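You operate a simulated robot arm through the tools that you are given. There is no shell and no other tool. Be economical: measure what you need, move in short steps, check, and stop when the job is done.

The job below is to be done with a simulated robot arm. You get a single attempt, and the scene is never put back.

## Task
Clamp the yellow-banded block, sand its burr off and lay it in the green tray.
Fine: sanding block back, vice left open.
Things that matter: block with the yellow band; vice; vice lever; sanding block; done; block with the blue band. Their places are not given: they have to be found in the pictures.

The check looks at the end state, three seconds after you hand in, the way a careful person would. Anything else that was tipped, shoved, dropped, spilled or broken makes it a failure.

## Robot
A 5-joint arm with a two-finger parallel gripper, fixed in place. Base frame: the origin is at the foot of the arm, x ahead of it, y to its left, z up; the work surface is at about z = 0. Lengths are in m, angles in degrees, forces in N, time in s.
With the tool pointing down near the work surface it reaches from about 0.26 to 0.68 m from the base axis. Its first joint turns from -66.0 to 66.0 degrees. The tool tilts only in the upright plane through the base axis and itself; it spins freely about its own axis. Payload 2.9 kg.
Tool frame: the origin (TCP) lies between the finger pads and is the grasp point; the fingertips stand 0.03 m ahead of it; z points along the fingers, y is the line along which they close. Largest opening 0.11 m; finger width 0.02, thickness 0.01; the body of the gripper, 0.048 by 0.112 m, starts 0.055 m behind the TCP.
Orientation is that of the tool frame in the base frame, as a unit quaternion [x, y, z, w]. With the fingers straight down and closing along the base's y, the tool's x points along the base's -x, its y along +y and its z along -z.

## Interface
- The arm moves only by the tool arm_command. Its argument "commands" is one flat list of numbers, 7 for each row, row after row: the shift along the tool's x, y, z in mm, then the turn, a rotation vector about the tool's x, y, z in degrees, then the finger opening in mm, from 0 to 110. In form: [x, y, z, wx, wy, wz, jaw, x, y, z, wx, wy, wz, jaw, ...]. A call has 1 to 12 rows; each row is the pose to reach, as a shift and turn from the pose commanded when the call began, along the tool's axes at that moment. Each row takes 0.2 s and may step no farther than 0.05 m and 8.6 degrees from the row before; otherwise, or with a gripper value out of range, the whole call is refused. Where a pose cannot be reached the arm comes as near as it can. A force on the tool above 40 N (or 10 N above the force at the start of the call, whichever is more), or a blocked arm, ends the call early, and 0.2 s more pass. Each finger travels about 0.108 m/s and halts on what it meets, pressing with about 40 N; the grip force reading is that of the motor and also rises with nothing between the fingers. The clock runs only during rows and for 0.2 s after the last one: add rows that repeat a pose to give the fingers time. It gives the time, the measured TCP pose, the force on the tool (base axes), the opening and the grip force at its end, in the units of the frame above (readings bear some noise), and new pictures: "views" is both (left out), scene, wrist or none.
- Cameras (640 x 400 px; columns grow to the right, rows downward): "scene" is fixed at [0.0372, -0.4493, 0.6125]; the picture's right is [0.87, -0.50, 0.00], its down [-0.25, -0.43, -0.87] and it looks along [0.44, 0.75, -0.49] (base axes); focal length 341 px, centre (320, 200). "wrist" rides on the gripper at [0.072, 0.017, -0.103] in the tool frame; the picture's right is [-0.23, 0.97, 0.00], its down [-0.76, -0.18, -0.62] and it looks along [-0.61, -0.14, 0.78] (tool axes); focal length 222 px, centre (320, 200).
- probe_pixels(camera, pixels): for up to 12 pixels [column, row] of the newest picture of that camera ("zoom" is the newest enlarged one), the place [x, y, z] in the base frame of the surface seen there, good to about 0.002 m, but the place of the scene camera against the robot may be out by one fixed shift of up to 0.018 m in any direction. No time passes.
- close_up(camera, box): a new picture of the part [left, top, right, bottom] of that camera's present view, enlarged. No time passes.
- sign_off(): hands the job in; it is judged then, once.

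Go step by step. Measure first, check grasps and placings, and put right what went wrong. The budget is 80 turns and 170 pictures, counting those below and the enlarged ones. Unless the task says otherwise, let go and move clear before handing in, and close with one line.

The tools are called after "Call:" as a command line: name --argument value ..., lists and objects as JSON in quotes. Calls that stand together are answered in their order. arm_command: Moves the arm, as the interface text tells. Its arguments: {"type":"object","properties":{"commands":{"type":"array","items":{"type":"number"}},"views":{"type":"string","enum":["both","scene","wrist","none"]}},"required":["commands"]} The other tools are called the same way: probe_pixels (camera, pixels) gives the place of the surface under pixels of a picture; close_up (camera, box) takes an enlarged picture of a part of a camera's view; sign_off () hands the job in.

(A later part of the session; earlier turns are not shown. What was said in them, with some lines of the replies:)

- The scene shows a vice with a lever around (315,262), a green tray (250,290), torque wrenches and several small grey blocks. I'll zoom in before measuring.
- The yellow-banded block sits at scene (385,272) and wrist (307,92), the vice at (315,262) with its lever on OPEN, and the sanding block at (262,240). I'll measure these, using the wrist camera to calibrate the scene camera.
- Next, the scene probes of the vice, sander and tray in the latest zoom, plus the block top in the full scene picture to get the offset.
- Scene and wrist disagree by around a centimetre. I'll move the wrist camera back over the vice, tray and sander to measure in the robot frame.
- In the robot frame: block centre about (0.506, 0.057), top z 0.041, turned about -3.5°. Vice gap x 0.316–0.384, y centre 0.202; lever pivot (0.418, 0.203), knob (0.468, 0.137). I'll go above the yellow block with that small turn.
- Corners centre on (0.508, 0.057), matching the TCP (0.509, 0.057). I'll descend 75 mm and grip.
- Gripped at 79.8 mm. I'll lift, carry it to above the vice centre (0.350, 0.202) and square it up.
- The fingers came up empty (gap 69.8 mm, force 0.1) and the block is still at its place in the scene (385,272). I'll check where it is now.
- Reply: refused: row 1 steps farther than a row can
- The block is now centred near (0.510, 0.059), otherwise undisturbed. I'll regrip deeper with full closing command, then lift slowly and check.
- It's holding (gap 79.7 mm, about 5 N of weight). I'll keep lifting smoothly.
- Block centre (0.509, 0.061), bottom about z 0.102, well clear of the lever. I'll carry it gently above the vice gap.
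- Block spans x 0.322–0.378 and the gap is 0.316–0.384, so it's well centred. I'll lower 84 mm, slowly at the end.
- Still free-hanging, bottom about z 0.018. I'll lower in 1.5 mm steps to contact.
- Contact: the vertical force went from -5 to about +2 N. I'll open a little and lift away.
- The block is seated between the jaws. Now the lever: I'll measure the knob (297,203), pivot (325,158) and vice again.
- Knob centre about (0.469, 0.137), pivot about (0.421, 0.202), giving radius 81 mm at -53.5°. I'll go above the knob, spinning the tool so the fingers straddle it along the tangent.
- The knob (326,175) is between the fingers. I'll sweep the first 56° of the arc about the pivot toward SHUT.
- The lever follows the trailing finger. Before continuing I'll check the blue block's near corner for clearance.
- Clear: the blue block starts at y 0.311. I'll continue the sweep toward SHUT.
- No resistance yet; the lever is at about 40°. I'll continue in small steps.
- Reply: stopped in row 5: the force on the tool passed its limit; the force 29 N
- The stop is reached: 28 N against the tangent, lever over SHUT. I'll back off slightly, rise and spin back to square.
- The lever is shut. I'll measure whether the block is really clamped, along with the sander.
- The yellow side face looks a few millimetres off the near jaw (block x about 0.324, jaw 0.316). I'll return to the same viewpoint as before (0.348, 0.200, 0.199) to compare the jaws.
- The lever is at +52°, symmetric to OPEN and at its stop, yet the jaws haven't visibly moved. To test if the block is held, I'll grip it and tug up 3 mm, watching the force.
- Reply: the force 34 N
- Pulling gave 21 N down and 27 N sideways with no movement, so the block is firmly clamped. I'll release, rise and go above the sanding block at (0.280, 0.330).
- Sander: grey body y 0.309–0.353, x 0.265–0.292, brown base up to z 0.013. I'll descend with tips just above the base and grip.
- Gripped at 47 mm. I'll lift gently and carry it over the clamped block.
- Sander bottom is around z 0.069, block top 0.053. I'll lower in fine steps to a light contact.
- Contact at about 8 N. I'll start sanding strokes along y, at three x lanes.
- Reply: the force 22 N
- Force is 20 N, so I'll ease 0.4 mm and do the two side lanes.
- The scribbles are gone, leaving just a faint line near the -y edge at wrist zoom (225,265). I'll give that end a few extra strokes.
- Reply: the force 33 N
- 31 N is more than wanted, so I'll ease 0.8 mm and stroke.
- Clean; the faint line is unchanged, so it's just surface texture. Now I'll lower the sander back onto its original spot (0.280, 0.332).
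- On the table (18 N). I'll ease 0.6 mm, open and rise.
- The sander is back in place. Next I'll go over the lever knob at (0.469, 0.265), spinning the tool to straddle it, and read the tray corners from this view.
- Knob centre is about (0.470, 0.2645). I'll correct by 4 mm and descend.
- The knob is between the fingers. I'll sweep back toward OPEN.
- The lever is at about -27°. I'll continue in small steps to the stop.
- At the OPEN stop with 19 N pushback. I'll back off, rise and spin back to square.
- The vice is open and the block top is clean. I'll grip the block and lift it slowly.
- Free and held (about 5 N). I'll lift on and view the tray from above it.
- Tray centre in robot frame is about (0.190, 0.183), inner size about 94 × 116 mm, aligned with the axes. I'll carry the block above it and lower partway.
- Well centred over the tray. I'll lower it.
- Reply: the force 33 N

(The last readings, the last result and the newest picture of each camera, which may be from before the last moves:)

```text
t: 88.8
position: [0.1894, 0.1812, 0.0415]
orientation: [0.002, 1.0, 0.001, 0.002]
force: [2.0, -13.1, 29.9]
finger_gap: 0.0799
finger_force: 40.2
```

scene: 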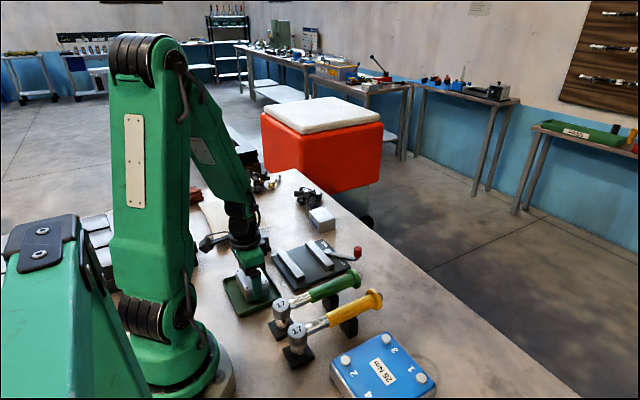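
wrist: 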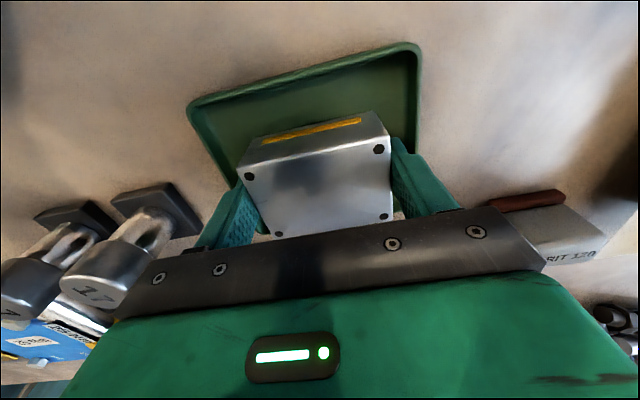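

Seated on the tray floor (30 N). I'll ease 1 mm, open to 88 mm and rise straight up.

Call:
arm_command --commands '[0, 0, -0.5, 0, 0, 0, 0, 0, 0, -1, 0, 0, 0, 0, 0, 0, -1, 0, 0, 0, 88, 0, 0, -1, 0, 0, 0, 88, 0, 0, -12, 0, 0, 0, 88, 0, 0, -40, 0, 0, 0, 88, 0, 0, -80, 0, 0, 0, 88, 0, 0, -120, 0, 0, 0, 88, -20, 0, -160, 0, 0, 0, 88, -50, 0, -190, 0, 0, 0, 88, -90, 0, -210, 0, 0, 0, 88, -130, 0, -210, 0, 0, 0, 88]'

Call:
close_up --camera "scene" --box '[205, 200, 425, 340]'

```text
t: 91.4
position: [0.3196, 0.1834, 0.2524]
orientation: [0.001, 1.0, 0.001, 0.002]
force: [0.1, -0.3, -0.5]
finger_gap: 0.0882
finger_force: 0.0
```

scene: 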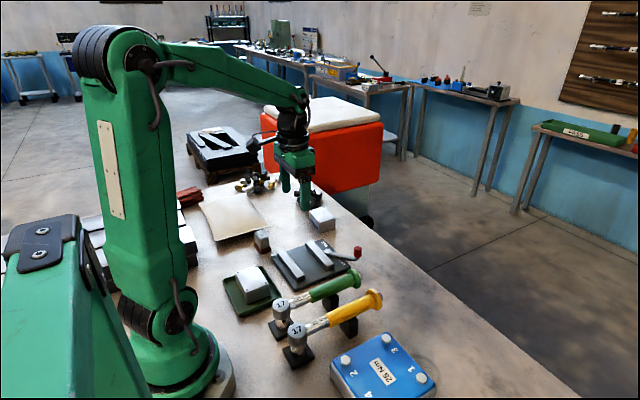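
wrist: 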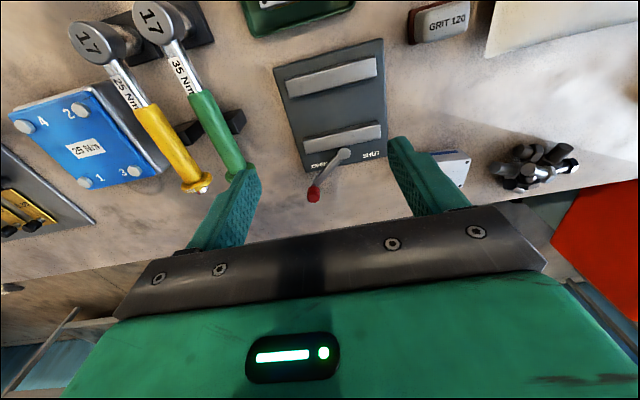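

```text
2.86 times, centred on (315, 270) of scene
```

zoom: 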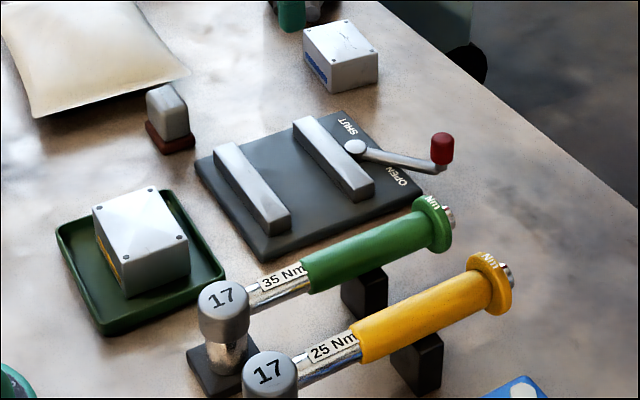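

The block lies flat in the green tray with a clean top. The sander is upright in its old spot, the vice lever is on OPEN, nothing else moved, and the arm is clear, so I'm handing in.

Call:
sign_off

```text
The job is handed in.
```

The yellow-banded block was clamped, its burr sanded off, and it now lies in the green tray, with the sanding block back in its place and the vice left open.
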